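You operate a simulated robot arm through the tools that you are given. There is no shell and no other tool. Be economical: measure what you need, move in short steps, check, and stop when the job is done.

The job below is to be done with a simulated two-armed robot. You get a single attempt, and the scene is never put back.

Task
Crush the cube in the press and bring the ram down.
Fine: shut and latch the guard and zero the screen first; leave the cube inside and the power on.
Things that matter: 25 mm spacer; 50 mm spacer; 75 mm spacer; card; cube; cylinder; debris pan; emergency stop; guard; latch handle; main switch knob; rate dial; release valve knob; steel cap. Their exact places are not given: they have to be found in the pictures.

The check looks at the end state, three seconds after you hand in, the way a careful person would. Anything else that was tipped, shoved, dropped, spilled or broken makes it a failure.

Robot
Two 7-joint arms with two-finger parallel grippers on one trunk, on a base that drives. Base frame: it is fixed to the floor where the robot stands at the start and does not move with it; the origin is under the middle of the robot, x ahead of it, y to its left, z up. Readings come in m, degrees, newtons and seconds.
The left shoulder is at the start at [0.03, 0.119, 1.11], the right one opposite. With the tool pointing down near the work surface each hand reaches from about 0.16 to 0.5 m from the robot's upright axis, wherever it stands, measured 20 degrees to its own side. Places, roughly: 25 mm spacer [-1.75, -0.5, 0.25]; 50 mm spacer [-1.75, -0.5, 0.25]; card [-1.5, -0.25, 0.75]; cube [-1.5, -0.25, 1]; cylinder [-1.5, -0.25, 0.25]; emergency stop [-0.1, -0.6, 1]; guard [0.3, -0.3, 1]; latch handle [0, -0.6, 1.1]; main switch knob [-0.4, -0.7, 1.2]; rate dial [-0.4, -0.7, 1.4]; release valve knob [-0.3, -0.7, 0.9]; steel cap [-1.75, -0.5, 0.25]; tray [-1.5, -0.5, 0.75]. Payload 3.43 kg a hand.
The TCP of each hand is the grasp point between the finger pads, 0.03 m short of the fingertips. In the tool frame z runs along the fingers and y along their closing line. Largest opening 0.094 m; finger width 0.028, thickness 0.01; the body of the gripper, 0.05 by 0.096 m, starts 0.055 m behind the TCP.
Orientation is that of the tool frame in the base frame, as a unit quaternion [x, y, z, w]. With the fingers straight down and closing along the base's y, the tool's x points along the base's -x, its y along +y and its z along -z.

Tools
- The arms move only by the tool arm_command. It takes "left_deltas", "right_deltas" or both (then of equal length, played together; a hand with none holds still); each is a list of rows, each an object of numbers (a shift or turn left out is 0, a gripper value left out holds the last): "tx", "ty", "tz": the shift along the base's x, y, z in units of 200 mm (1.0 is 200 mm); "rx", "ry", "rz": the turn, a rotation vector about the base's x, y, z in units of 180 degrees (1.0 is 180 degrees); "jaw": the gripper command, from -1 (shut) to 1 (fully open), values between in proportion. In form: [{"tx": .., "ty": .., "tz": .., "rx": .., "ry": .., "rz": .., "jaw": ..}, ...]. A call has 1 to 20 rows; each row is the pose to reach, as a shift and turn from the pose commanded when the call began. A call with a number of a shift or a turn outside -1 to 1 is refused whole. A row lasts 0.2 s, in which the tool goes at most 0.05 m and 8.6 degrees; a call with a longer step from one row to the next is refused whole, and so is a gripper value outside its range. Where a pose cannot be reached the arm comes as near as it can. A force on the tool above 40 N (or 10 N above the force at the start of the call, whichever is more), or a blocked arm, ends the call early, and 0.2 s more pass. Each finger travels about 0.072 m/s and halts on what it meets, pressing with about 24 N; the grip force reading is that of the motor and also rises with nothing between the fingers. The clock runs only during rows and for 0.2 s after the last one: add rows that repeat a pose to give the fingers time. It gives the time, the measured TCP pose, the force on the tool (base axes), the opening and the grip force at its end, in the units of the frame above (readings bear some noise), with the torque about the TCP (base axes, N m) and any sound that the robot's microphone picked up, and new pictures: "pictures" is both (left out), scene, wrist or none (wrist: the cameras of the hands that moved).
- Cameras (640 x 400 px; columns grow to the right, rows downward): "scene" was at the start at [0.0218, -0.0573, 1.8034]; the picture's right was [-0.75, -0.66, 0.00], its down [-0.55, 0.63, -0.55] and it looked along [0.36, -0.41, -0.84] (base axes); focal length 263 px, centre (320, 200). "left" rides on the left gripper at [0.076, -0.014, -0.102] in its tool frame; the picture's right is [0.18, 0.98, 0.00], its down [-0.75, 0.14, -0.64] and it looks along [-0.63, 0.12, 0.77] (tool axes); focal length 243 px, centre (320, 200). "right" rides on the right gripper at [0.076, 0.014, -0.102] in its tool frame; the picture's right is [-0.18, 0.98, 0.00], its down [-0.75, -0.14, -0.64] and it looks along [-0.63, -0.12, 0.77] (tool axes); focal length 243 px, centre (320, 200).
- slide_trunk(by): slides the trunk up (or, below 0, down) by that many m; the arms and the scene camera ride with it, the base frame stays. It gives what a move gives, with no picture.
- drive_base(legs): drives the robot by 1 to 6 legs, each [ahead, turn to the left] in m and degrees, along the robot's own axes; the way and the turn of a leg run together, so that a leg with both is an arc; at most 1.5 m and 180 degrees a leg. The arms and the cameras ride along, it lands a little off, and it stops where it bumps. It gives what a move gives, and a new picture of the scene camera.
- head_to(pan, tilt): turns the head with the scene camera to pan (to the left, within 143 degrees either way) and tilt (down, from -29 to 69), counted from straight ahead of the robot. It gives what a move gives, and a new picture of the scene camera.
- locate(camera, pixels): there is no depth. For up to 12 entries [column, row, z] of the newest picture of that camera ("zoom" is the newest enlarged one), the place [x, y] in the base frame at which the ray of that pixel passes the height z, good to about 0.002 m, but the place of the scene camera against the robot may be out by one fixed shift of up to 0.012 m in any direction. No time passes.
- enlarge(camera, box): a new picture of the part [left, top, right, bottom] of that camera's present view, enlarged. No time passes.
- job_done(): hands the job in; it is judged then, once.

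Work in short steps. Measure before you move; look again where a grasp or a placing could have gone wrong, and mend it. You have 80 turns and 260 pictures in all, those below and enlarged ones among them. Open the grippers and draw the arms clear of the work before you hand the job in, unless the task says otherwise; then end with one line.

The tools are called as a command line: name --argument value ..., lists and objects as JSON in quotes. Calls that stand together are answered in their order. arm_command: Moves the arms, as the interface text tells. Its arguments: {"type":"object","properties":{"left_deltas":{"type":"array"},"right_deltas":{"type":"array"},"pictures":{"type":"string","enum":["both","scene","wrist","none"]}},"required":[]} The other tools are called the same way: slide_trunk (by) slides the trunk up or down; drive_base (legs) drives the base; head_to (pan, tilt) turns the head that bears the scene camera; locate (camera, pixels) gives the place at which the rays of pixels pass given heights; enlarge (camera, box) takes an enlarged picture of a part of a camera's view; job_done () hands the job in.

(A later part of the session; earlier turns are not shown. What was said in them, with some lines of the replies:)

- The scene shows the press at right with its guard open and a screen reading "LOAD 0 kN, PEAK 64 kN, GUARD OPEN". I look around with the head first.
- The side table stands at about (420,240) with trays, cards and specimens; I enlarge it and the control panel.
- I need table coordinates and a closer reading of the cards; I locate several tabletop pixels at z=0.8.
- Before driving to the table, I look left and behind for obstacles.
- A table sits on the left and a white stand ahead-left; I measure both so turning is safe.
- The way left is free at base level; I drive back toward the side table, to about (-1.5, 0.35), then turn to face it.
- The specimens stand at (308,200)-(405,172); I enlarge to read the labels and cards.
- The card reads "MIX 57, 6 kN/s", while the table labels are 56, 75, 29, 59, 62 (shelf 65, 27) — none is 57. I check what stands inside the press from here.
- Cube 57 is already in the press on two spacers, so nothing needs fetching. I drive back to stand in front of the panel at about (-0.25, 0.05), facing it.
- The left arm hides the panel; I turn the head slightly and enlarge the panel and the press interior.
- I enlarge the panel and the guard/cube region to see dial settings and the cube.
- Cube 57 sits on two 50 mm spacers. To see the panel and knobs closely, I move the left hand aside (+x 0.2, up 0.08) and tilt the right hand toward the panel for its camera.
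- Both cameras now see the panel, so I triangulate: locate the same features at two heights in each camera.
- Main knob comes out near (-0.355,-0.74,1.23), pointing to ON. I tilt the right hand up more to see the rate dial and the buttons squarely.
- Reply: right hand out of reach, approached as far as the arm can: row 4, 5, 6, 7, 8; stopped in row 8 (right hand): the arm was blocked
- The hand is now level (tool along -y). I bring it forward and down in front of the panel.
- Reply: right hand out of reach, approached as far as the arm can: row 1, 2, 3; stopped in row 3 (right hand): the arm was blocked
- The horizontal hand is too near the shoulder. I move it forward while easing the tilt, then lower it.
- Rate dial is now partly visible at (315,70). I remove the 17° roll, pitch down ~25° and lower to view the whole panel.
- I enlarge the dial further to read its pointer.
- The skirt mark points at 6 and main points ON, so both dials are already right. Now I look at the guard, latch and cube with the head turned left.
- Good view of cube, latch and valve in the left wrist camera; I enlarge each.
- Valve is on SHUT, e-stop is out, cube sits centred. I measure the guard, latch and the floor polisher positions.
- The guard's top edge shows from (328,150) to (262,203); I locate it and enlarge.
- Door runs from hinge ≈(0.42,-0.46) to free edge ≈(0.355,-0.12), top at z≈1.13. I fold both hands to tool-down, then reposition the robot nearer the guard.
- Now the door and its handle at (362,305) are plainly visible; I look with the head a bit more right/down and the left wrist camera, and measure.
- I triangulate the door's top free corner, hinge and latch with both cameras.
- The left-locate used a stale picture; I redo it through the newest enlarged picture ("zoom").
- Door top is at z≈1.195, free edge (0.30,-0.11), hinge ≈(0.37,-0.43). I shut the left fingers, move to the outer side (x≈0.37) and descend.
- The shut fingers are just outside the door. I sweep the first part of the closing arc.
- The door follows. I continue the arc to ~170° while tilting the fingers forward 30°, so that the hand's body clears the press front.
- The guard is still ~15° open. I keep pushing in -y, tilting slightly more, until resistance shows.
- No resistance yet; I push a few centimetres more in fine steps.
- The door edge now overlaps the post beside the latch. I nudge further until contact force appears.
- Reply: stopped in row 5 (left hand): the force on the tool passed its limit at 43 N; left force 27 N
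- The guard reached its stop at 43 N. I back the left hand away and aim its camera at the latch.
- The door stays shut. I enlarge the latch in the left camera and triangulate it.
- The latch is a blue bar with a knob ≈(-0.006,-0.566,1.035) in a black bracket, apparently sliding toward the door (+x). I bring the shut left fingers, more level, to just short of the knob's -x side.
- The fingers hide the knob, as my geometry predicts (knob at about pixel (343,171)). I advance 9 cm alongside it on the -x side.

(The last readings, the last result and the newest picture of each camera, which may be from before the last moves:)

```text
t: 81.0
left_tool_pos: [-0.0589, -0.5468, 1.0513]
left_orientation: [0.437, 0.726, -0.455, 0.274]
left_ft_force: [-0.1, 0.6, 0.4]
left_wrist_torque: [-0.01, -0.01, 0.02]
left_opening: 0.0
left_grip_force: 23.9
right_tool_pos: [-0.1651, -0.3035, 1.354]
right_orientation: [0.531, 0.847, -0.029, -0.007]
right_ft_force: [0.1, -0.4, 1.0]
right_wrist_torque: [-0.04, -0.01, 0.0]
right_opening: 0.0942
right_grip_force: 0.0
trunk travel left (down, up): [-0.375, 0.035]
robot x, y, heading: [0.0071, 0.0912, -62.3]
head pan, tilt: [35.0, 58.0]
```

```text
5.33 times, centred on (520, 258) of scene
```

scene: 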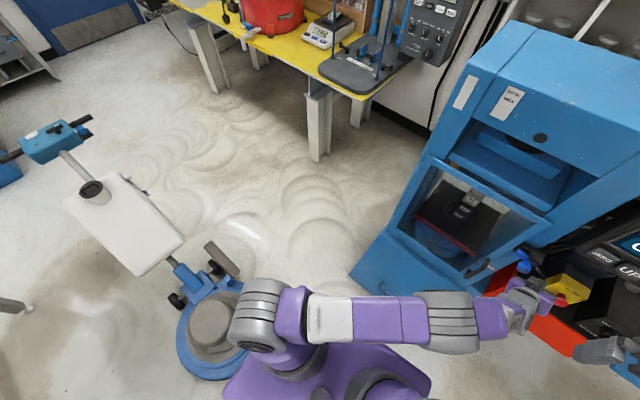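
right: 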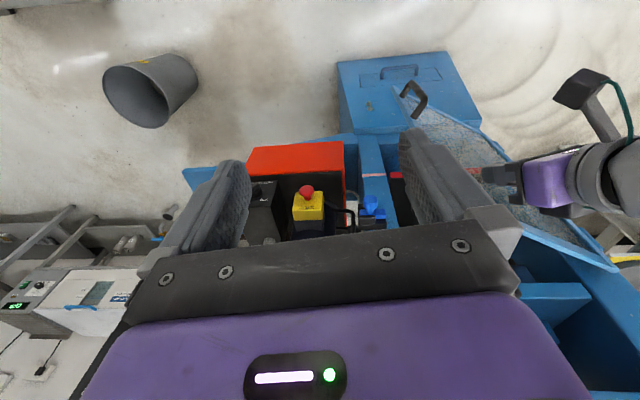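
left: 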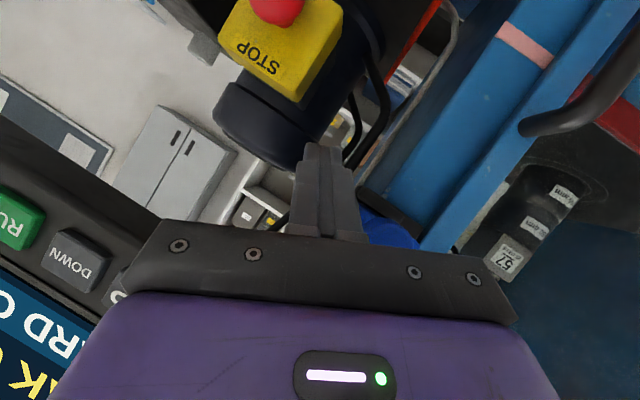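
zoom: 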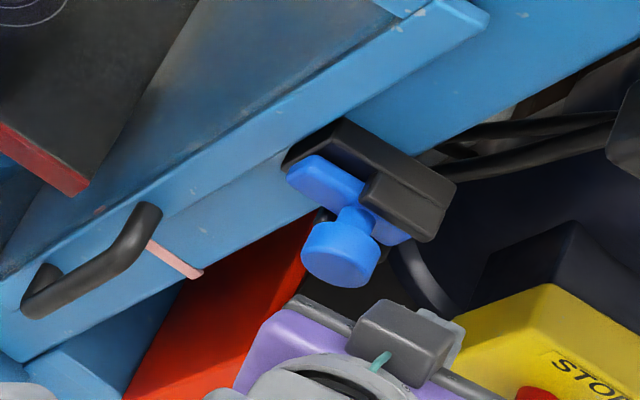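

The knob is right beside the fingers (blue at (390,230)). I push in +x in fine steps and watch the force.

arm_command --left_deltas '[{"tx": 0.04}, {"tx": 0.08}, {"tx": 0.12}, {"tx": 0.16}, {"tx": 0.2}, {"tx": 0.24}, {"tx": 0.28}, {"tx": 0.32}]'

enlarge --camera "scene" --box '[460, 220, 580, 295]'

```text
t: 82.3
left_tool_pos: [-0.0318, -0.5443, 1.0529]
left_orientation: [0.447, 0.721, -0.459, 0.264]
left_ft_force: [-15.9, -9.1, -4.5]
left_wrist_torque: [0.01, 0.1, -0.56]
left_opening: 0.0
left_grip_force: 23.8
right_tool_pos: [-0.1633, -0.3064, 1.3536]
right_orientation: [0.532, 0.846, -0.029, -0.006]
right_ft_force: [0.6, 0.1, 0.4]
right_wrist_torque: [0.01, 0.06, 0.0]
right_opening: 0.0942
right_grip_force: 0.1
trunk travel left (down, up): [-0.375, 0.035]
robot x, y, heading: [0.0094, 0.0863, -62.5]
head pan, tilt: [35.0, 58.0]
stopped in row 6 (left hand): the force on the tool passed its limit at 44 N (the readings are from after the stop); the commanded pose is now the measured one
```

scene: 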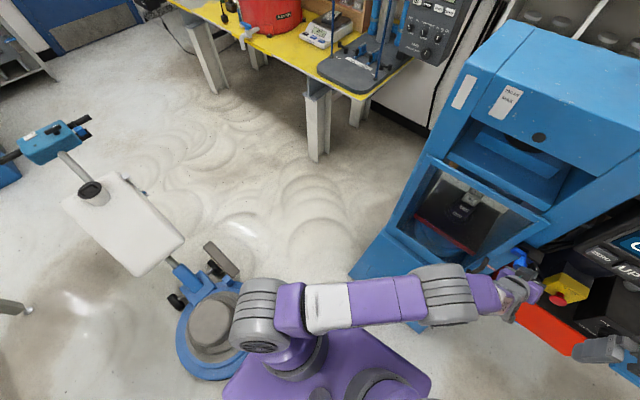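
left: 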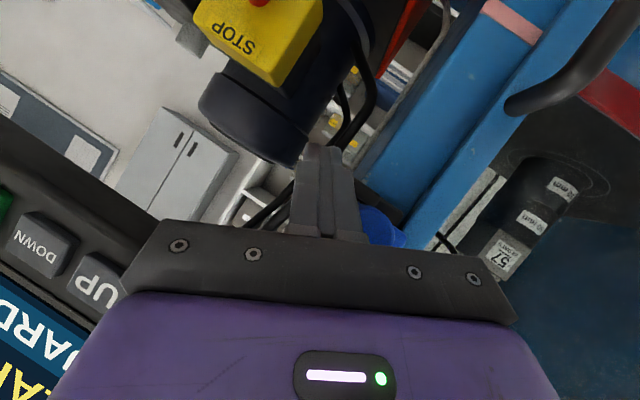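

```text
5.33 times, centred on (520, 258) of scene
```

zoom: 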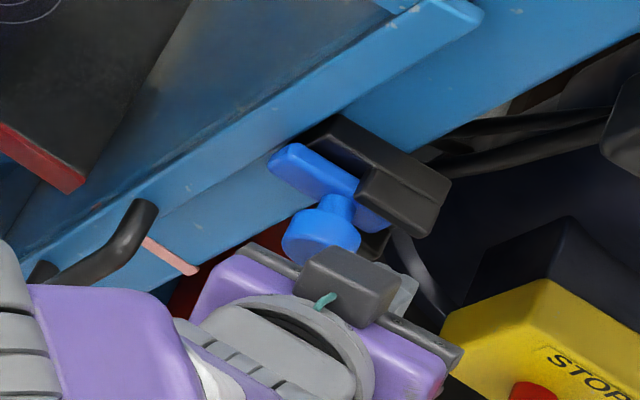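

The bolt moved a bit toward the door (tip from (290,175) to (275,160)) and then met resistance. I push once more gently to see if it keeps sliding.

arm_command --left_deltas '[{"tx": 0.03}, {"tx": 0.06}, {"tx": 0.09}, {"tx": 0.12}, {"tx": 0.15}, {"tx": 0.18}]' --pictures "none"

enlarge --camera "scene" --box '[460, 220, 580, 295]'

```text
t: 83.4
left_tool_pos: [-0.016, -0.5385, 1.0525]
left_orientation: [0.451, 0.719, -0.462, 0.258]
left_ft_force: [-10.2, 13.2, 6.1]
left_wrist_torque: [-0.09, -0.04, -0.16]
left_opening: 0.0002
left_grip_force: 23.9
right_tool_pos: [-0.1642, -0.3013, 1.3544]
right_orientation: [0.532, 0.846, -0.031, -0.006]
right_ft_force: [0.7, -0.8, -0.8]
right_wrist_torque: [0.0, 0.04, 0.01]
right_opening: 0.0942
right_grip_force: 0.1
trunk travel left (down, up): [-0.375, 0.035]
robot x, y, heading: [0.0086, 0.0908, -62.4]
head pan, tilt: [35.0, 58.0]
stopped in row 5 (left hand): the force on the tool passed its limit at 41 N (the readings are from after the stop); the commanded pose is now the measured one
```

```text
5.33 times, centred on (520, 258) of scene
```

zoom: 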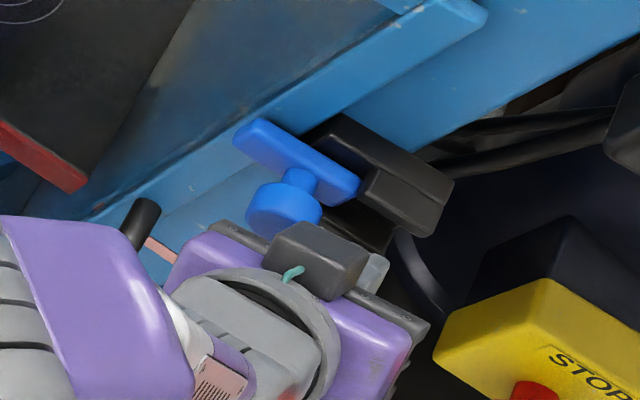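

The bolt now lies across the guard frame. I back the left hand off and read the screen.

arm_command --left_deltas '[{"tx": -0.06}, {"tx": -0.1, "ty": 0.15}, {"tx": -0.1, "ty": 0.4}, {"tx": -0.1, "ty": 0.6}, {"tx": 0.1, "ty": 0.8}, {"tx": 0.3, "ty": 0.95}, {"tx": 0.4, "ty": 0.95}]' --pictures "wrist"

head_to --pan 5 --tilt 45

```text
refused: row 5 steps farther than a row can; nothing moved
```

```text
t: 84.3
left_tool_pos: [-0.015, -0.5378, 1.0516]
left_orientation: [0.45, 0.72, -0.46, 0.261]
left_ft_force: [-14.4, 17.3, 7.8]
left_wrist_torque: [-0.1, 0.01, -0.24]
left_opening: 0.0
left_grip_force: 24.3
right_tool_pos: [-0.1689, -0.3008, 1.355]
right_orientation: [0.532, 0.846, -0.031, -0.006]
right_ft_force: [-0.8, 0.5, 1.0]
right_wrist_torque: [0.01, 0.04, -0.02]
right_opening: 0.0939
right_grip_force: 0.1
trunk travel left (down, up): [-0.375, 0.035]
robot x, y, heading: [0.0059, 0.0938, -62.6]
head pan, tilt: [5.0, 45.0]
```

scene: 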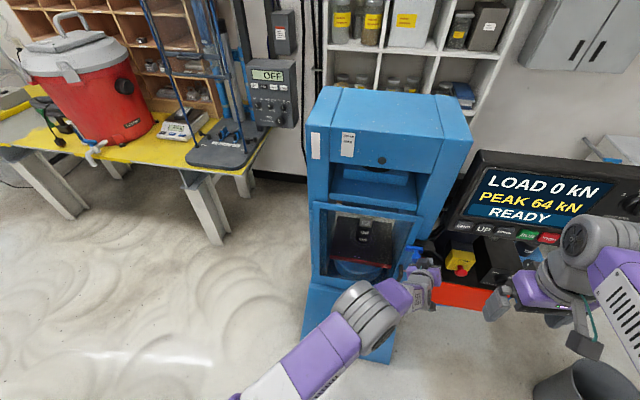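

Screen reads READY: guard shut and latched. I withdraw the left hand to in front of the ZERO button.

arm_command --left_deltas '[{"tx": -0.06}, {"tx": -0.08, "ty": 0.15}, {"tx": -0.08, "ty": 0.35}, {"tx": -0.1, "ty": 0.5, "tz": 0.1}, {"tx": -0.12, "ty": 0.5, "tz": 0.3}, {"tx": -0.15, "ty": 0.5, "tz": 0.5}, {"tx": -0.18, "ty": 0.5, "tz": 0.7}, {"tx": -0.18, "ty": 0.5, "tz": 0.7}]'

enlarge --camera "scene" --box '[430, 150, 640, 281]'

```text
t: 86.1
left_tool_pos: [-0.0482, -0.4422, 1.1904]
left_orientation: [0.449, 0.721, -0.459, 0.261]
left_ft_force: [0.6, -1.2, -0.7]
left_wrist_torque: [0.0, 0.0, 0.0]
left_opening: 0.0001
left_grip_force: 24.3
right_tool_pos: [-0.166, -0.3046, 1.3533]
right_orientation: [0.533, 0.846, -0.03, -0.007]
right_ft_force: [0.5, 0.8, 0.1]
right_wrist_torque: [0.01, 0.02, 0.01]
right_opening: 0.0942
right_grip_force: 0.0
trunk travel left (down, up): [-0.375, 0.035]
robot x, y, heading: [0.0094, 0.0908, -62.5]
head pan, tilt: [5.0, 45.0]
```

scene: 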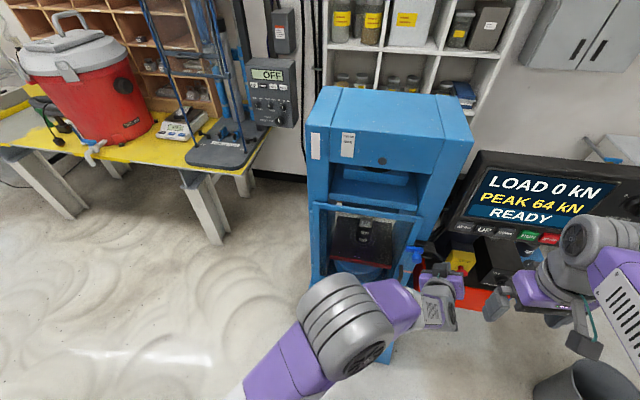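
left: 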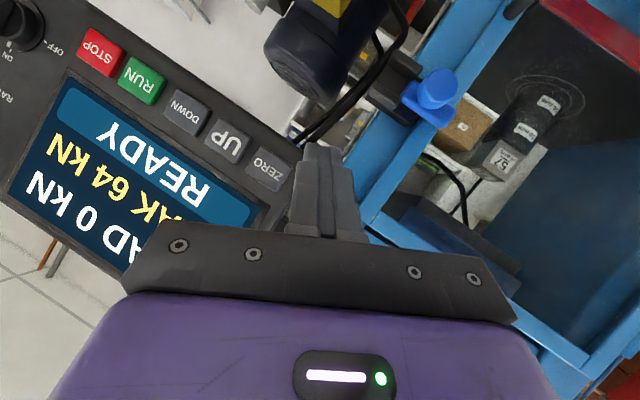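

```text
3.05 times, centred on (535, 216) of scene
```

zoom: 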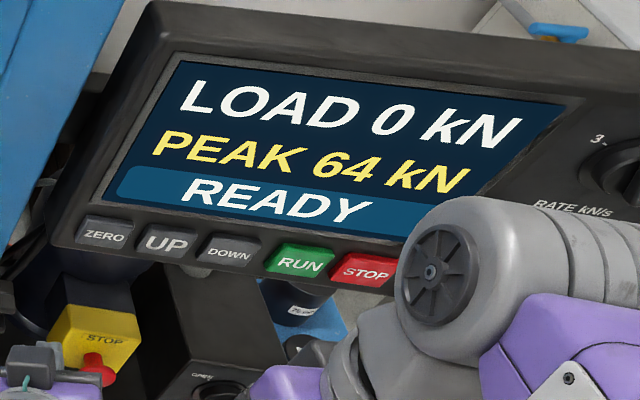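

I locate ZERO, UP, DOWN, RUN in both the left and scene cameras for triangulation.

locate --camera "left" --pixels '[[267, 170, 1.2], [267, 170, 1.25], [229, 140, 1.2], [229, 140, 1.25], [187, 110, 1.2], [187, 110, 1.25], [142, 80, 1.2], [142, 80, 1.25], [100, 52, 1.2], [100, 52, 1.25]]'

locate --camera "scene" --pixels '[[464.5, 228.1, 1.2], [464.5, 228.1, 1.25], [484.8, 229.8, 1.2], [484.8, 229.8, 1.25], [504.8, 233, 1.2], [504.8, 233, 1.25], [528.4, 236.3, 1.2], [528.4, 236.3, 1.25], [548.8, 238.6, 1.2], [548.8, 238.6, 1.25]]'

```text
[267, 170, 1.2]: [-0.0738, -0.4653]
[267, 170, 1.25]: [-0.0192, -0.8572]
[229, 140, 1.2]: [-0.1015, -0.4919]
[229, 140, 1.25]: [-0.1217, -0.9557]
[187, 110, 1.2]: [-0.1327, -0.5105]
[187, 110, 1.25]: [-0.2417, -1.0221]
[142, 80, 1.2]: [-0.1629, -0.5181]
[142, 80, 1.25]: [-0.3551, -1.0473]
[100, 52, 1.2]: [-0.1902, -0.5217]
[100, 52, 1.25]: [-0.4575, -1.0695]
```

```text
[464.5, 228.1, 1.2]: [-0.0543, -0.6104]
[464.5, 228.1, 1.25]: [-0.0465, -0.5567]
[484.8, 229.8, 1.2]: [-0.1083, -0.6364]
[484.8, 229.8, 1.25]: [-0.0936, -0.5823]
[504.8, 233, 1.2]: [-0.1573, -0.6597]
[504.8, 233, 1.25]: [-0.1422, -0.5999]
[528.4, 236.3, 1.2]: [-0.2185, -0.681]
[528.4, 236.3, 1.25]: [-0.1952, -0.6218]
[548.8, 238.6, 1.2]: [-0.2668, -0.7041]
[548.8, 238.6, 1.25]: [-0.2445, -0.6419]
```

ZERO ≈(-0.055,-0.594,1.216), RUN ≈(-0.216,-0.665,1.214), DOWN ≈(-0.157,-0.644,1.213). I press ZERO along the panel normal with the shut left fingers, then retreat.

arm_command --left_deltas '[{"tx": -0.08, "ty": -0.18, "tz": 0.07}, {"tx": -0.16, "ty": -0.34, "tz": 0.138}, {"tx": -0.12, "ty": -0.43, "tz": 0.138}, {"tx": -0.09, "ty": -0.5, "tz": 0.138}, {"tx": -0.074, "ty": -0.54, "tz": 0.138}, {"tx": -0.06, "ty": -0.57, "tz": 0.138}, {"tx": -0.05, "ty": -0.6, "tz": 0.138}, {"tx": -0.04, "ty": -0.62, "tz": 0.138}, {"tx": -0.04, "ty": -0.62, "tz": 0.138}, {"tx": -0.074, "ty": -0.54, "tz": 0.138}, {"tx": -0.12, "ty": -0.43, "tz": 0.138}]'

```text
t: 88.5
left_tool_pos: [-0.0731, -0.5274, 1.2206]
left_orientation: [0.448, 0.721, -0.459, 0.262]
left_ft_force: [-0.6, -0.3, -0.4]
left_wrist_torque: [-0.01, -0.01, 0.01]
left_opening: 0.0
left_grip_force: 24.0
right_tool_pos: [-0.1663, -0.3025, 1.3551]
right_orientation: [0.532, 0.846, -0.031, -0.007]
right_ft_force: [0.6, 1.4, 0.1]
right_wrist_torque: [-0.03, -0.02, 0.0]
right_opening: 0.0941
right_grip_force: 0.1
trunk travel left (down, up): [-0.375, 0.035]
robot x, y, heading: [0.0048, 0.0936, -62.0]
head pan, tilt: [5.0, 45.0]
heard: click
```

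scene: 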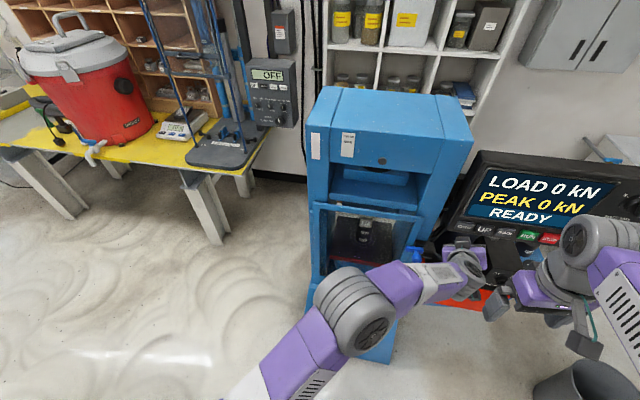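
left: 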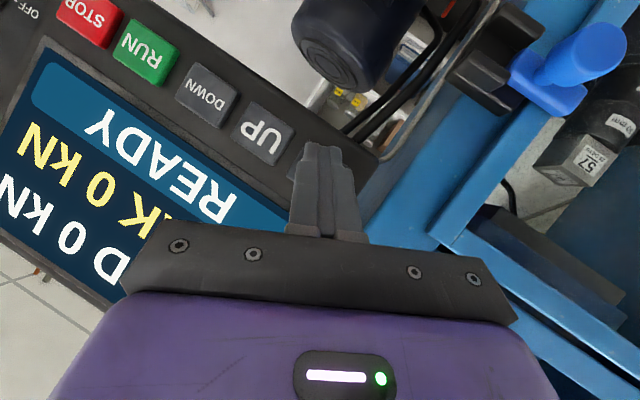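

ZERO worked (click, PEAK 0 kN). I clear the right hand away and move the left hand sideways to face RUN.

arm_command --right_deltas '[{"tx": -0.2, "ty": 0.15}, {"tx": -0.4, "ty": 0.3}, {"tx": -0.6, "ty": 0.45}, {"tx": -0.8, "ty": 0.6}, {"tx": -0.9, "ty": 0.7}, {"tx": -0.9, "ty": 0.7}]' --pictures "none"

arm_command --left_deltas '[{"tx": -0.1, "ty": 0.1}, {"tx": -0.3, "ty": 0.1}, {"tx": -0.5, "ty": 0.0}, {"tx": -0.7, "ty": -0.15}, {"tx": -0.82, "ty": -0.27}, {"tx": -0.83, "ty": -0.3}, {"tx": -0.83, "ty": -0.3}]'

```text
t: 89.9
left_tool_pos: [-0.0722, -0.5277, 1.2196]
left_orientation: [0.449, 0.721, -0.459, 0.26]
left_ft_force: [0.1, 0.5, -0.2]
left_wrist_torque: [-0.02, 0.01, 0.02]
left_opening: 0.0
left_grip_force: 23.7
right_tool_pos: [-0.3473, -0.1647, 1.3516]
right_orientation: [0.532, 0.846, -0.03, -0.006]
right_ft_force: [0.4, 0.2, 0.1]
right_wrist_torque: [0.02, 0.01, -0.01]
right_opening: 0.0937
right_grip_force: 0.1
trunk travel left (down, up): [-0.375, 0.035]
robot x, y, heading: [0.009, 0.092, -62.5]
head pan, tilt: [5.0, 45.0]
```

```text
t: 91.5
left_tool_pos: [-0.2026, -0.5377, 1.215]
left_orientation: [0.448, 0.722, -0.459, 0.261]
left_ft_force: [0.8, 0.3, 0.0]
left_wrist_torque: [-0.04, -0.01, -0.03]
left_opening: 0.0
left_grip_force: 24.2
left hand out of reach, approached as far as the arm can: row 4, 5, 6, 7
right_tool_pos: [-0.3444, -0.1649, 1.3522]
right_orientation: [0.532, 0.846, -0.031, -0.008]
right_ft_force: [-0.5, -0.6, -0.4]
right_wrist_torque: [-0.01, -0.01, 0.02]
right_opening: 0.094
right_grip_force: 0.1
trunk travel left (down, up): [-0.375, 0.035]
robot x, y, heading: [0.0071, 0.0918, -62.3]
head pan, tilt: [5.0, 45.0]
```

scene: 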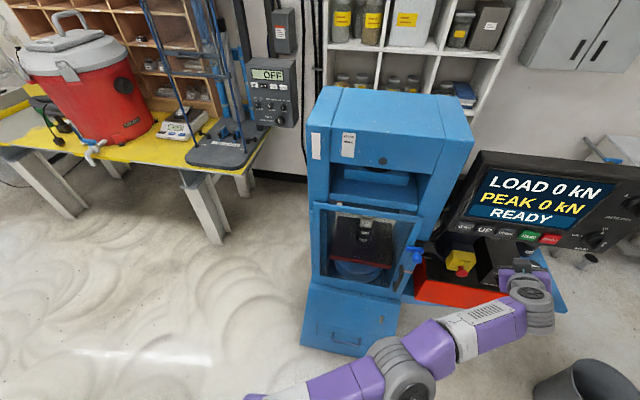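
left: 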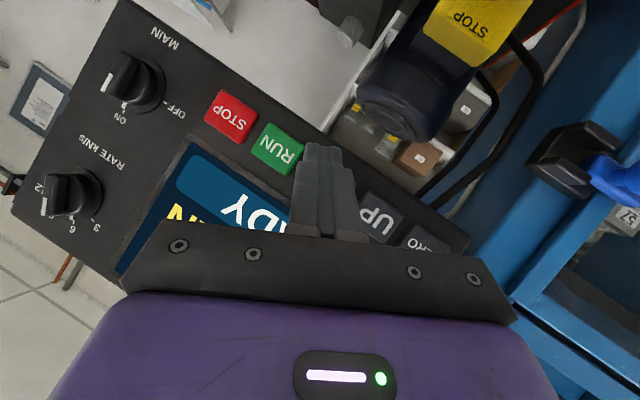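

RUN is beyond this stance's reach. I retract the left hand and shift the robot about 0.15 m to -x, facing the panel.

arm_command --left_deltas '[{"ty": 0.2}, {"ty": 0.4, "tx": 0.1}, {"ty": 0.6, "tx": 0.3}, {"ty": 0.7, "tx": 0.5}, {"ty": 0.7, "tx": 0.7}, {"ty": 0.7, "tx": 0.7}]' --pictures "none"

drive_base --legs '[[-0.3, 0], [0, -28], [0.26, 0]]'

```text
refused: row 3 steps farther than a row can; nothing moved
```

```text
t: 96.5
left_tool_pos: [-0.6204, -0.3617, 1.2148]
left_orientation: [0.613, 0.588, -0.51, 0.139]
left_ft_force: [1.0, 0.0, -0.1]
left_wrist_torque: [0.0, 0.01, 0.02]
left_opening: 0.0001
left_grip_force: 24.0
right_tool_pos: [-0.565, 0.0339, 1.3516]
right_orientation: [0.724, 0.69, -0.028, -0.014]
right_ft_force: [1.2, 0.8, -0.4]
right_wrist_torque: [-0.03, 0.01, 0.01]
right_opening: 0.094
right_grip_force: 0.1
trunk travel left (down, up): [-0.375, 0.035]
robot x, y, heading: [-0.1337, 0.088, -90.7]
head pan, tilt: [5.0, 45.0]
```

scene: 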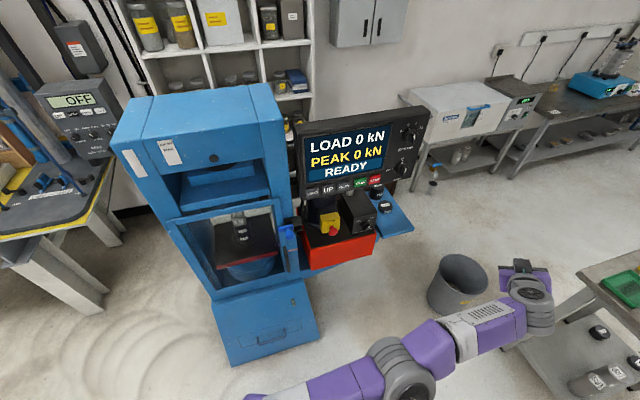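

The panel is in full view, READY. I swing the left hand toward RUN and turn it to face the panel.

arm_command --left_deltas '[{"tx": 0.2, "rz": 0.04}, {"tx": 0.4, "rz": 0.08}, {"tx": 0.6, "rz": 0.12}, {"tx": 0.8, "ty": -0.1, "rz": 0.16}, {"tx": 1.0, "ty": -0.2, "rz": 0.2}, {"tx": 1.0, "ty": -0.3, "rz": 0.24}, {"tx": 1.0, "ty": -0.3, "rz": 0.25}]' --pictures "none"

arm_command --left_deltas '[{"tx": 0.2, "ty": -0.1}, {"tx": 0.4, "ty": -0.2}, {"tx": 0.6, "ty": -0.3}, {"tx": 0.75, "ty": -0.45}, {"tx": 0.8, "ty": -0.55}, {"tx": 0.8, "ty": -0.55}]'

```text
t: 98.0
left_tool_pos: [-0.4465, -0.4376, 1.2225]
left_orientation: [0.341, 0.778, -0.417, 0.324]
left_ft_force: [0.3, -0.9, -0.1]
left_wrist_torque: [-0.02, 0.03, 0.0]
left_opening: 0.0
left_grip_force: 23.8
left hand out of reach, approached as far as the arm can: row 1, 2, 3, 4, 5, 6, 7
right_tool_pos: [-0.5658, 0.0344, 1.3525]
right_orientation: [0.724, 0.689, -0.027, -0.013]
right_ft_force: [-1.0, -0.2, 0.0]
right_wrist_torque: [0.06, -0.02, -0.03]
right_opening: 0.094
right_grip_force: 0.0
trunk travel left (down, up): [-0.375, 0.035]
robot x, y, heading: [-0.1339, 0.0911, -90.5]
head pan, tilt: [5.0, 45.0]
```

```text
t: 99.5
left_tool_pos: [-0.3187, -0.5878, 1.2154]
left_orientation: [0.337, 0.784, -0.406, 0.325]
left_ft_force: [0.3, -0.5, 0.7]
left_wrist_torque: [0.01, 0.0, 0.0]
left_opening: 0.0
left_grip_force: 24.4
left hand out of reach, approached as far as the arm can: row 1, 2, 3, 4, 5
right_tool_pos: [-0.5653, 0.0346, 1.3518]
right_orientation: [0.724, 0.689, -0.027, -0.014]
right_ft_force: [0.0, -0.6, 0.2]
right_wrist_torque: [-0.05, 0.0, -0.01]
right_opening: 0.094
right_grip_force: 0.0
trunk travel left (down, up): [-0.375, 0.035]
robot x, y, heading: [-0.1355, 0.0931, -91.0]
head pan, tilt: [5.0, 45.0]
```

scene: 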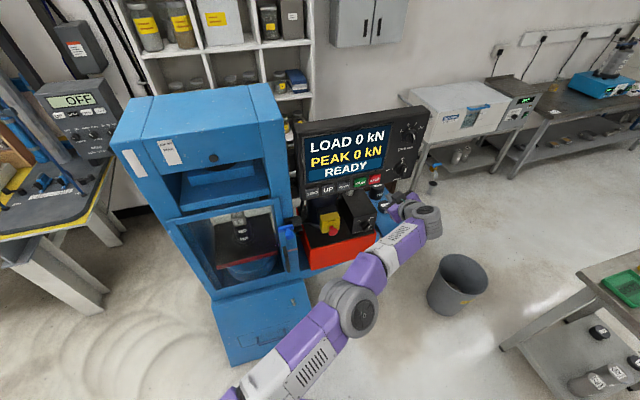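
left: 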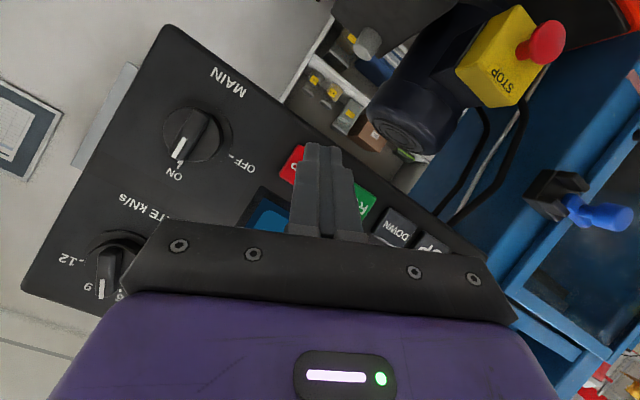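

The hand is at (-0.319,-0.588), just off STOP/MAIN side. I shift +x and slightly back to line up with RUN.

arm_command --left_deltas '[{"tx": 0.05, "ty": 0.1}, {"tx": 0.2, "ty": 0.15}, {"tx": 0.35, "ty": 0.15}, {"tx": 0.35, "ty": 0.15}, {"tx": 0.35, "ty": 0.15}]' --pictures "wrist"

```text
t: 100.7
left_tool_pos: [-0.2167, -0.5197, 1.2188]
left_orientation: [0.341, 0.777, -0.417, 0.324]
left_ft_force: [0.0, 0.0, -0.2]
left_wrist_torque: [0.02, 0.0, -0.01]
left_opening: 0.0
left_grip_force: 24.1
left hand out of reach, approached as far as the arm can: row 1
right_tool_pos: [-0.5656, 0.0341, 1.3533]
right_orientation: [0.724, 0.69, -0.027, -0.013]
right_ft_force: [0.2, 0.3, 0.3]
right_wrist_torque: [0.02, -0.01, -0.01]
right_opening: 0.0943
right_grip_force: 0.0
trunk travel left (down, up): [-0.375, 0.035]
robot x, y, heading: [-0.1321, 0.0888, -90.9]
head pan, tilt: [5.0, 45.0]
```

left: 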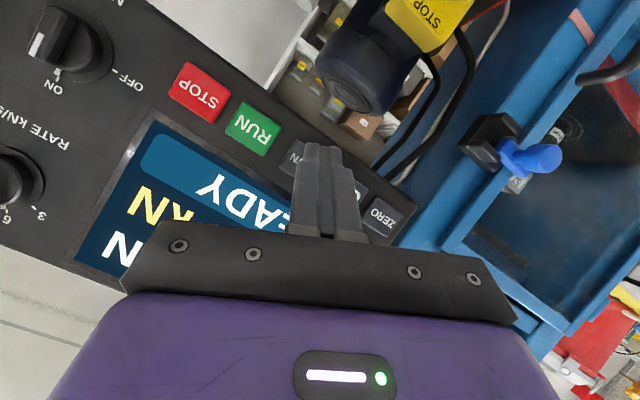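

Aligned pose obtained at (-0.217,-0.520). I press RUN along the panel normal in fine steps and retreat.

arm_command --left_deltas '[{"tx": -0.08, "ty": -0.15}, {"tx": -0.16, "ty": -0.29}, {"tx": -0.12, "ty": -0.38}, {"tx": -0.08, "ty": -0.47}, {"tx": -0.06, "ty": -0.52}, {"tx": -0.04, "ty": -0.566}, {"tx": -0.03, "ty": -0.59}, {"tx": -0.02, "ty": -0.61}, {"tx": -0.01, "ty": -0.63}, {"tx": -0.01, "ty": -0.63}, {"tx": -0.06, "ty": -0.52}, {"tx": -0.12, "ty": -0.38}]'

```text
t: 102.7
left_tool_pos: [-0.2243, -0.6331, 1.2166]
left_orientation: [0.344, 0.778, -0.416, 0.32]
left_ft_force: [1.2, 29.2, 5.7]
left_wrist_torque: [-0.1, -0.16, 0.37]
left_opening: 0.0
left_grip_force: 23.8
right_tool_pos: [-0.5643, 0.0404, 1.3527]
right_orientation: [0.725, 0.688, -0.03, -0.014]
right_ft_force: [0.2, -0.5, 1.3]
right_wrist_torque: [0.0, 0.01, -0.01]
right_opening: 0.0942
right_grip_force: 0.1
trunk travel left (down, up): [-0.375, 0.035]
robot x, y, heading: [-0.1337, 0.094, -91.1]
head pan, tilt: [5.0, 45.0]
heard: click
stopped in row 10 (left hand): the force on the tool passed its limit at 43 N (the readings are from after the stop); the commanded pose is now the measured one
```

scene: 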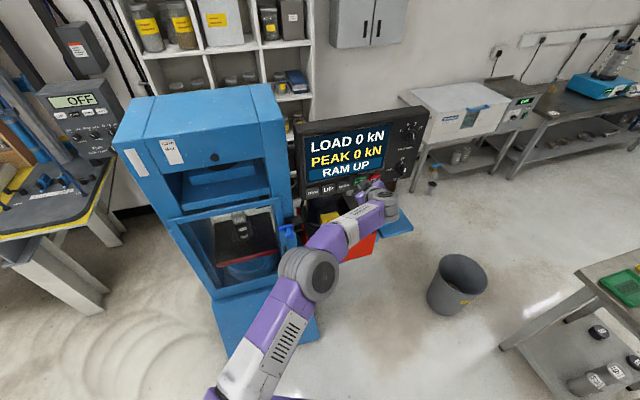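
left: 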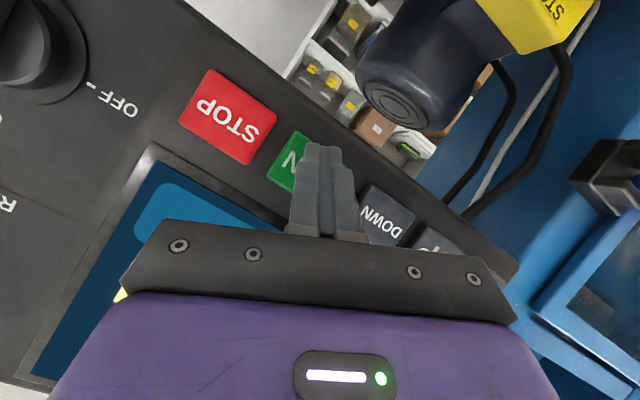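

Click, and the screen says RAM UP. I back off the button and let time pass while watching.

arm_command --left_deltas '[{"tx": -0.05, "ty": 0.1}, {"tx": -0.1, "ty": 0.25}, {"tx": -0.1, "ty": 0.35}, {"tx": -0.1, "ty": 0.35}, {"tx": -0.1, "ty": 0.35}, {"tx": -0.1, "ty": 0.35}, {"tx": -0.1, "ty": 0.35}, {"tx": -0.1, "ty": 0.35}, {"tx": -0.1, "ty": 0.35}, {"tx": -0.1, "ty": 0.35}, {"tx": -0.1, "ty": 0.35}, {"tx": -0.1, "ty": 0.35}, {"tx": -0.1, "ty": 0.35}, {"tx": -0.1, "ty": 0.35}, {"tx": -0.1, "ty": 0.35}, {"tx": -0.1, "ty": 0.35}, {"tx": -0.1, "ty": 0.35}, {"tx": -0.1, "ty": 0.35}, {"tx": -0.1, "ty": 0.35}, {"tx": -0.1, "ty": 0.35}]' --pictures "scene"

enlarge --camera "scene" --box '[200, 110, 440, 260]'

```text
t: 106.9
left_tool_pos: [-0.2428, -0.5712, 1.2132]
left_orientation: [0.344, 0.779, -0.414, 0.321]
left_ft_force: [0.8, 0.3, -0.2]
left_wrist_torque: [-0.01, 0.01, 0.0]
left_opening: 0.0
left_grip_force: 24.3
right_tool_pos: [-0.5652, 0.0352, 1.3523]
right_orientation: [0.725, 0.688, -0.028, -0.013]
right_ft_force: [0.6, -0.2, 0.3]
right_wrist_torque: [0.03, -0.04, 0.0]
right_opening: 0.0939
right_grip_force: 0.1
trunk travel left (down, up): [-0.375, 0.035]
robot x, y, heading: [-0.135, 0.0908, -91.0]
head pan, tilt: [5.0, 45.0]
```

scene: 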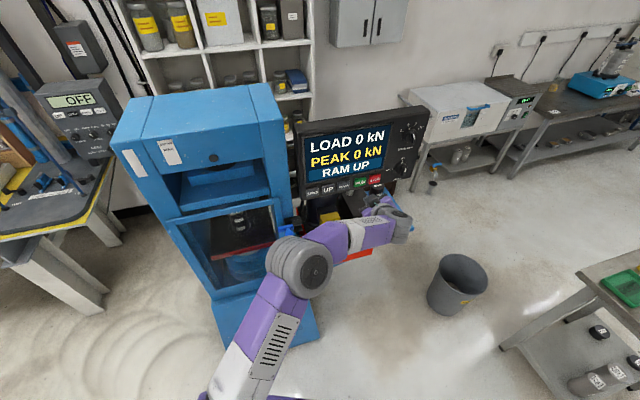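

```text
2.67 times, centred on (320, 185) of scene
```

zoom: 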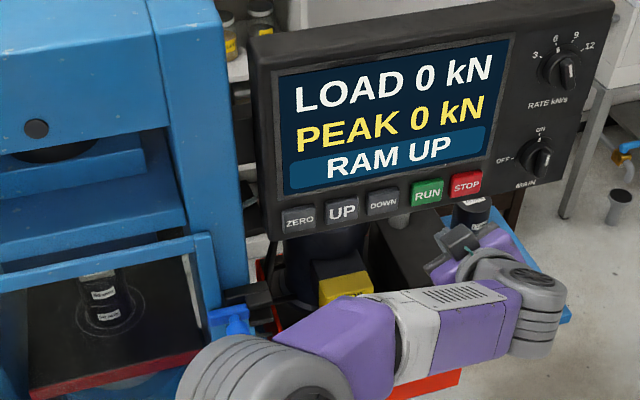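

The ram is rising. I wait more.

arm_command --left_deltas '[{"ty": 0.0}, {"ty": 0.0}, {"ty": 0.0}, {"ty": 0.0}, {"ty": 0.0}, {"ty": 0.0}, {"ty": 0.0}, {"ty": 0.0}, {"ty": 0.0}, {"ty": 0.0}, {"ty": 0.0}, {"ty": 0.0}, {"ty": 0.0}, {"ty": 0.0}, {"ty": 0.0}, {"ty": 0.0}, {"ty": 0.0}, {"ty": 0.0}, {"ty": 0.0}, {"ty": 0.0}]' --pictures "none"

arm_command --left_deltas '[{"ty": 0.0}, {"ty": 0.0}, {"ty": 0.0}, {"ty": 0.0}, {"ty": 0.0}, {"ty": 0.0}, {"ty": 0.0}, {"ty": 0.0}, {"ty": 0.0}, {"ty": 0.0}, {"ty": 0.0}, {"ty": 0.0}, {"ty": 0.0}, {"ty": 0.0}, {"ty": 0.0}, {"ty": 0.0}, {"ty": 0.0}, {"ty": 0.0}, {"ty": 0.0}, {"ty": 0.0}]' --pictures "scene"

```text
t: 111.1
left_tool_pos: [-0.2441, -0.5699, 1.2127]
left_orientation: [0.345, 0.779, -0.415, 0.321]
left_ft_force: [0.4, 0.2, -0.5]
left_wrist_torque: [-0.03, 0.0, -0.01]
left_opening: 0.0001
left_grip_force: 23.8
right_tool_pos: [-0.5664, 0.036, 1.3534]
right_orientation: [0.725, 0.688, -0.028, -0.013]
right_ft_force: [-0.6, -0.7, -1.1]
right_wrist_torque: [-0.04, 0.0, 0.02]
right_opening: 0.094
right_grip_force: 0.1
trunk travel left (down, up): [-0.375, 0.035]
robot x, y, heading: [-0.13, 0.0906, -90.9]
head pan, tilt: [5.0, 45.0]
```

```text
t: 115.3
left_tool_pos: [-0.2438, -0.5709, 1.2134]
left_orientation: [0.343, 0.78, -0.414, 0.321]
left_ft_force: [-0.6, -0.1, 0.1]
left_wrist_torque: [-0.01, -0.02, -0.02]
left_opening: 0.0002
left_grip_force: 24.3
right_tool_pos: [-0.5648, 0.0352, 1.3519]
right_orientation: [0.724, 0.689, -0.028, -0.014]
right_ft_force: [-0.4, -0.8, -0.5]
right_wrist_torque: [0.0, 0.0, 0.01]
right_opening: 0.0941
right_grip_force: 0.1
trunk travel left (down, up): [-0.375, 0.035]
robot x, y, heading: [-0.1354, 0.0938, -90.6]
head pan, tilt: [5.0, 45.0]
```

scene: 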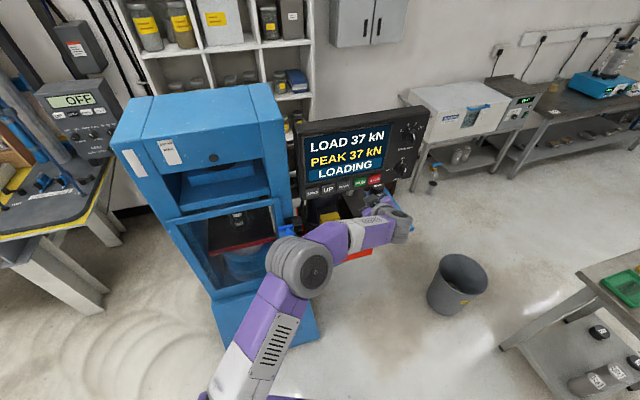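

Loading at 37 kN. I keep waiting for failure.

arm_command --left_deltas '[{"ty": 0.0}, {"ty": 0.0}, {"ty": 0.0}, {"ty": 0.0}, {"ty": 0.0}, {"ty": 0.0}, {"ty": 0.0}, {"ty": 0.0}, {"ty": 0.0}, {"ty": 0.0}, {"ty": 0.0}, {"ty": 0.0}, {"ty": 0.0}, {"ty": 0.0}, {"ty": 0.0}, {"ty": 0.0}, {"ty": 0.0}, {"ty": 0.0}, {"ty": 0.0}, {"ty": 0.0}]' --pictures "none"

arm_command --left_deltas '[{"ty": 0.0}, {"ty": 0.0}, {"ty": 0.0}, {"ty": 0.0}, {"ty": 0.0}, {"ty": 0.0}, {"ty": 0.0}, {"ty": 0.0}, {"ty": 0.0}, {"ty": 0.0}, {"ty": 0.0}, {"ty": 0.0}, {"ty": 0.0}, {"ty": 0.0}, {"ty": 0.0}, {"ty": 0.0}, {"ty": 0.0}, {"ty": 0.0}, {"ty": 0.0}, {"ty": 0.0}]' --pictures "both"

```text
t: 119.5
left_tool_pos: [-0.2451, -0.5712, 1.2142]
left_orientation: [0.344, 0.779, -0.414, 0.32]
left_ft_force: [0.6, -0.4, 0.2]
left_wrist_torque: [-0.01, -0.03, 0.02]
left_opening: 0.0
left_grip_force: 23.9
right_tool_pos: [-0.5653, 0.0342, 1.352]
right_orientation: [0.725, 0.688, -0.027, -0.014]
right_ft_force: [0.6, -0.1, -0.2]
right_wrist_torque: [-0.01, 0.0, 0.03]
right_opening: 0.0939
right_grip_force: 0.1
trunk travel left (down, up): [-0.375, 0.035]
robot x, y, heading: [-0.1328, 0.0929, -90.9]
head pan, tilt: [5.0, 45.0]
```

```text
t: 123.7
left_tool_pos: [-0.244, -0.5708, 1.2139]
left_orientation: [0.344, 0.779, -0.414, 0.321]
left_ft_force: [0.4, -0.3, 0.5]
left_wrist_torque: [0.02, -0.01, -0.01]
left_opening: 0.0
left_grip_force: 24.0
right_tool_pos: [-0.5652, 0.0344, 1.353]
right_orientation: [0.725, 0.688, -0.028, -0.014]
right_ft_force: [-0.5, 0.4, -0.8]
right_wrist_torque: [0.01, 0.03, 0.01]
right_opening: 0.094
right_grip_force: 0.1
trunk travel left (down, up): [-0.375, 0.035]
robot x, y, heading: [-0.133, 0.0859, -90.7]
head pan, tilt: [5.0, 45.0]
```

scene: 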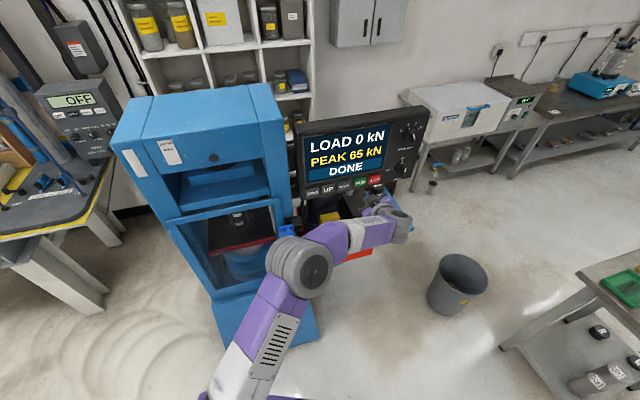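
left: 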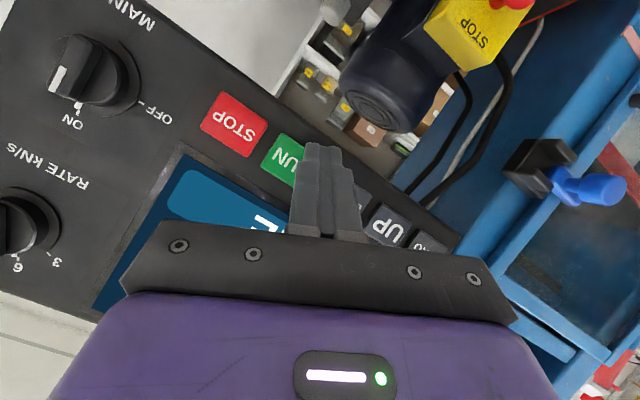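

DONE, peak 65 kN: the cube is crushed. Now I press DOWN (one button further to +x) and hold it.

arm_command --left_deltas '[{"tx": 0.14, "ty": 0.07}, {"tx": 0.285, "ty": 0.11}, {"tx": 0.31, "ty": 0.03}, {"tx": 0.34, "ty": -0.06}, {"tx": 0.36, "ty": -0.12}, {"tx": 0.372, "ty": -0.16}, {"tx": 0.38, "ty": -0.18}, {"tx": 0.383, "ty": -0.19}, {"tx": 0.383, "ty": -0.19}, {"tx": 0.383, "ty": -0.19}, {"tx": 0.383, "ty": -0.19}, {"tx": 0.383, "ty": -0.19}, {"tx": 0.383, "ty": -0.19}]'

```text
t: 126.5
left_tool_pos: [-0.1669, -0.6079, 1.2116]
left_orientation: [0.344, 0.78, -0.414, 0.32]
left_ft_force: [-0.5, 0.5, -0.8]
left_wrist_torque: [0.01, 0.02, 0.02]
left_opening: 0.0003
left_grip_force: 23.5
right_tool_pos: [-0.5665, 0.0357, 1.352]
right_orientation: [0.725, 0.688, -0.027, -0.013]
right_ft_force: [-0.4, 0.3, -0.5]
right_wrist_torque: [-0.01, -0.03, 0.03]
right_opening: 0.0941
right_grip_force: 0.0
trunk travel left (down, up): [-0.375, 0.035]
robot x, y, heading: [-0.1342, 0.0898, -90.9]
head pan, tilt: [5.0, 45.0]
```

scene: 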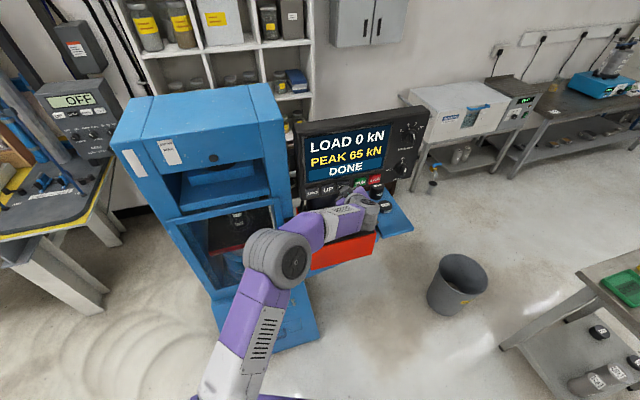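
left: 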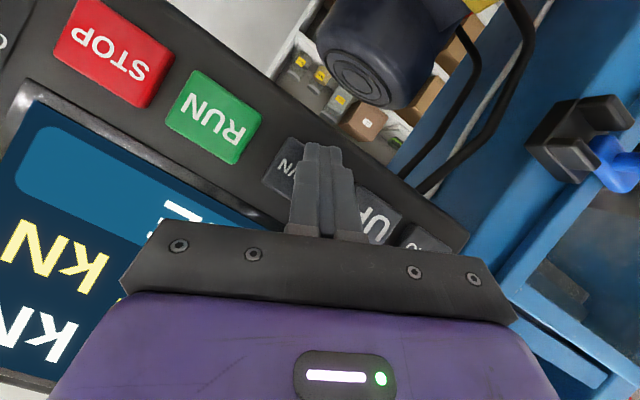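

No contact yet and the tip sits toward the UP side of DOWN. I shift ~8 mm toward -x and press deeper.

arm_command --left_deltas '[{"tx": -0.03, "ty": 0.04}, {"tx": -0.05, "ty": 0.0}, {"tx": -0.045, "ty": -0.03}, {"tx": -0.04, "ty": -0.045}, {"tx": -0.035, "ty": -0.06}, {"tx": -0.03, "ty": -0.075}, {"tx": -0.027, "ty": -0.085}, {"tx": -0.027, "ty": -0.085}, {"tx": -0.027, "ty": -0.085}]'

```text
t: 128.0
left_tool_pos: [-0.1774, -0.6145, 1.2137]
left_orientation: [0.346, 0.78, -0.414, 0.317]
left_ft_force: [0.5, 27.6, 6.6]
left_wrist_torque: [-0.15, -0.16, 0.34]
left_opening: 0.0
left_grip_force: 24.4
right_tool_pos: [-0.5649, 0.0411, 1.3531]
right_orientation: [0.725, 0.688, -0.029, -0.013]
right_ft_force: [0.3, 0.9, 0.8]
right_wrist_torque: [-0.01, 0.0, -0.01]
right_opening: 0.094
right_grip_force: 0.0
trunk travel left (down, up): [-0.375, 0.035]
robot x, y, heading: [-0.1367, 0.092, -91.1]
head pan, tilt: [5.0, 45.0]
heard: click
stopped in row 7 (left hand): the force on the tool passed its limit at 42 N (the readings are from after the stop); the commanded pose is now the measured one
```

scene: 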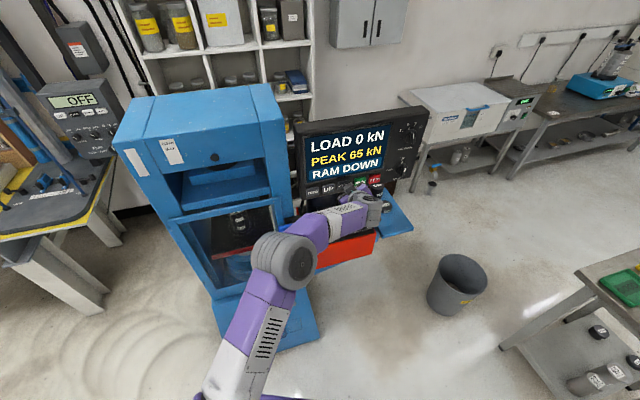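
left: 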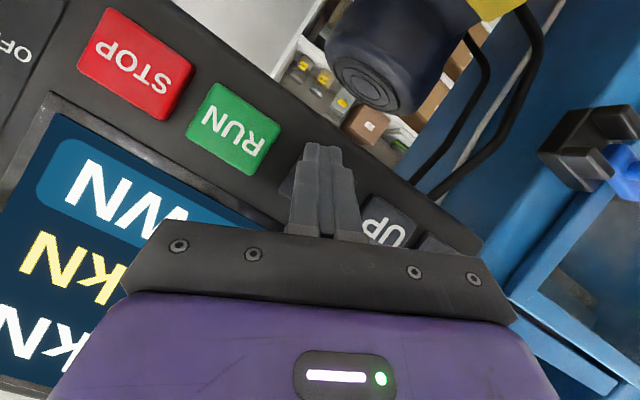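

Click, and the screen says RAM DOWN. I hold here and watch whether the ram reaches bottom.

arm_command --left_deltas '[{"ty": 0.0}, {"ty": 0.0}, {"ty": 0.0}, {"ty": 0.0}, {"ty": 0.0}, {"ty": 0.0}, {"ty": 0.0}, {"ty": 0.0}, {"ty": 0.0}, {"ty": 0.0}, {"ty": 0.0}, {"ty": 0.0}, {"ty": 0.0}, {"ty": 0.0}, {"ty": 0.0}, {"ty": 0.0}, {"ty": 0.0}, {"ty": 0.0}, {"ty": 0.0}, {"ty": 0.0}]' --pictures "scene"

arm_command --left_deltas '[{"ty": 0.0}, {"ty": 0.0}, {"ty": 0.0}, {"ty": 0.0}, {"ty": 0.0}, {"ty": 0.0}, {"ty": 0.0}, {"ty": 0.0}, {"ty": 0.0}, {"ty": 0.0}, {"ty": 0.0}, {"ty": 0.0}, {"ty": 0.0}, {"ty": 0.0}, {"ty": 0.0}, {"ty": 0.0}, {"ty": 0.0}, {"ty": 0.0}, {"ty": 0.0}, {"ty": 0.0}]' --pictures "scene"

```text
t: 132.2
left_tool_pos: [-0.1788, -0.6168, 1.213]
left_orientation: [0.347, 0.779, -0.414, 0.318]
left_ft_force: [-7.5, 32.5, 1.6]
left_wrist_torque: [0.0, -0.01, 0.15]
left_opening: 0.0002
left_grip_force: 23.6
right_tool_pos: [-0.567, 0.0417, 1.352]
right_orientation: [0.725, 0.688, -0.03, -0.012]
right_ft_force: [-0.1, -0.3, 0.7]
right_wrist_torque: [-0.04, -0.02, 0.02]
right_opening: 0.0937
right_grip_force: 0.2
trunk travel left (down, up): [-0.375, 0.035]
robot x, y, heading: [-0.1331, 0.0896, -91.1]
head pan, tilt: [5.0, 45.0]
```

scene: 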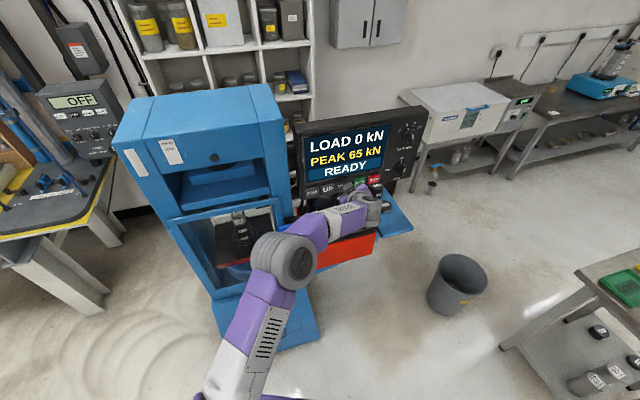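

```text
t: 136.4
left_tool_pos: [-0.177, -0.6164, 1.2122]
left_orientation: [0.347, 0.779, -0.414, 0.319]
left_ft_force: [-7.5, 31.4, 0.0]
left_wrist_torque: [0.08, -0.02, 0.07]
left_opening: 0.0001
left_grip_force: 24.2
right_tool_pos: [-0.5675, 0.041, 1.3531]
right_orientation: [0.724, 0.689, -0.029, -0.012]
right_ft_force: [0.7, 0.0, 0.6]
right_wrist_torque: [-0.02, 0.02, 0.0]
right_opening: 0.0938
right_grip_force: 0.2
trunk travel left (down, up): [-0.375, 0.035]
robot x, y, heading: [-0.1344, 0.0909, -90.8]
head pan, tilt: [5.0, 45.0]
```

scene: 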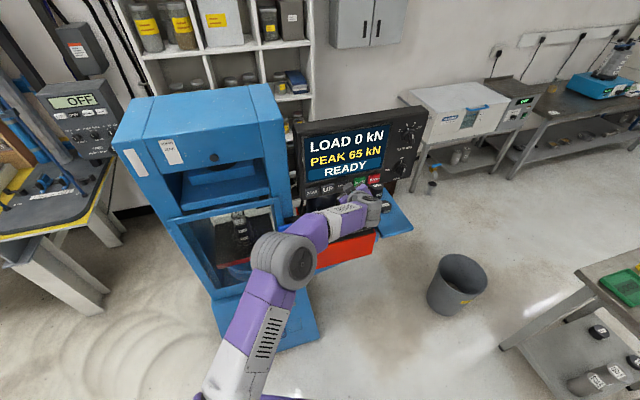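

READY again: the ram is at the bottom. I withdraw the left hand, open the gripper and check the end state.

arm_command --left_deltas '[{"tx": -0.04, "ty": 0.08}, {"tx": -0.08, "ty": 0.25}, {"tx": -0.1, "ty": 0.45}, {"tx": -0.15, "ty": 0.65}, {"tx": -0.2, "ty": 0.8}, {"tx": -0.2, "ty": 0.9}, {"tx": -0.2, "ty": 0.9, "jaw": 1}, {"tx": -0.2, "ty": 0.9, "jaw": 1}, {"tx": -0.2, "ty": 0.9, "jaw": 1}, {"tx": -0.2, "ty": 0.9, "jaw": 1}, {"tx": -0.2, "ty": 0.9, "jaw": 1}]'

enlarge --camera "scene" --box '[160, 110, 440, 285]'

```text
t: 138.8
left_tool_pos: [-0.2168, -0.444, 1.2097]
left_orientation: [0.347, 0.78, -0.413, 0.317]
left_ft_force: [-0.3, 0.1, 0.3]
left_wrist_torque: [-0.02, 0.0, 0.01]
left_opening: 0.094
left_grip_force: 0.1
right_tool_pos: [-0.5653, 0.0365, 1.3527]
right_orientation: [0.725, 0.688, -0.028, -0.014]
right_ft_force: [0.2, -0.1, 0.1]
right_wrist_torque: [0.0, -0.01, 0.01]
right_opening: 0.094
right_grip_force: 0.0
trunk travel left (down, up): [-0.375, 0.035]
robot x, y, heading: [-0.1324, 0.0912, -90.9]
head pan, tilt: [5.0, 45.0]
```

scene: 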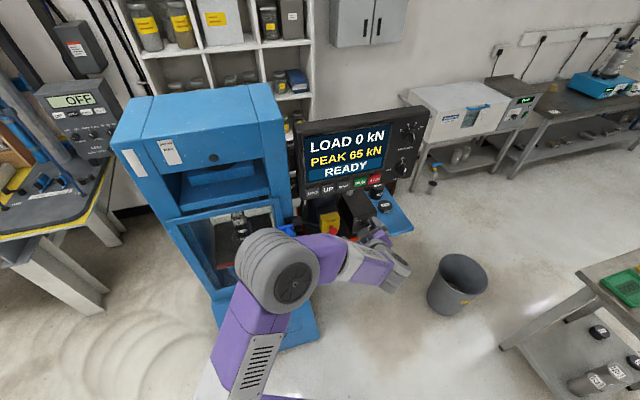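
left: 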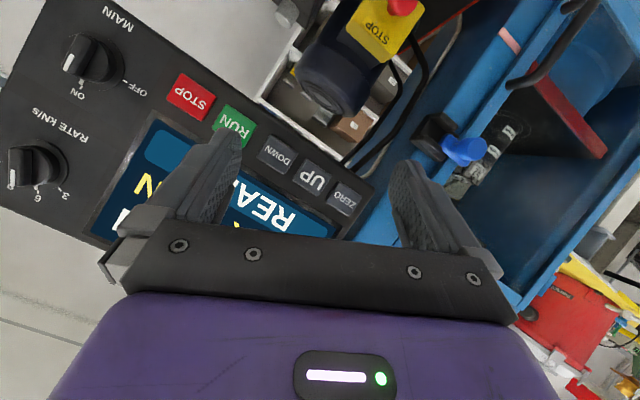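

```text
2.29 times, centred on (300, 198) of scene
```

zoom: 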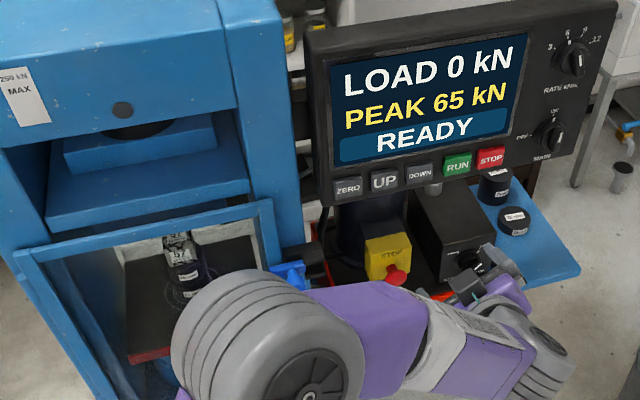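

The cube is crushed, the guard is latched (bolt across the frame), power is on, the screen shows READY, and both hands are open and clear. I hand in.

job_done

```text
The job is handed in.
```

The cube marked 57 in the press is crushed, with a peak load of 65 kN at 6 kN/s. The guard was shut and latched and the screen zeroed first. The ram is back down, the cube is still inside and the power is on.
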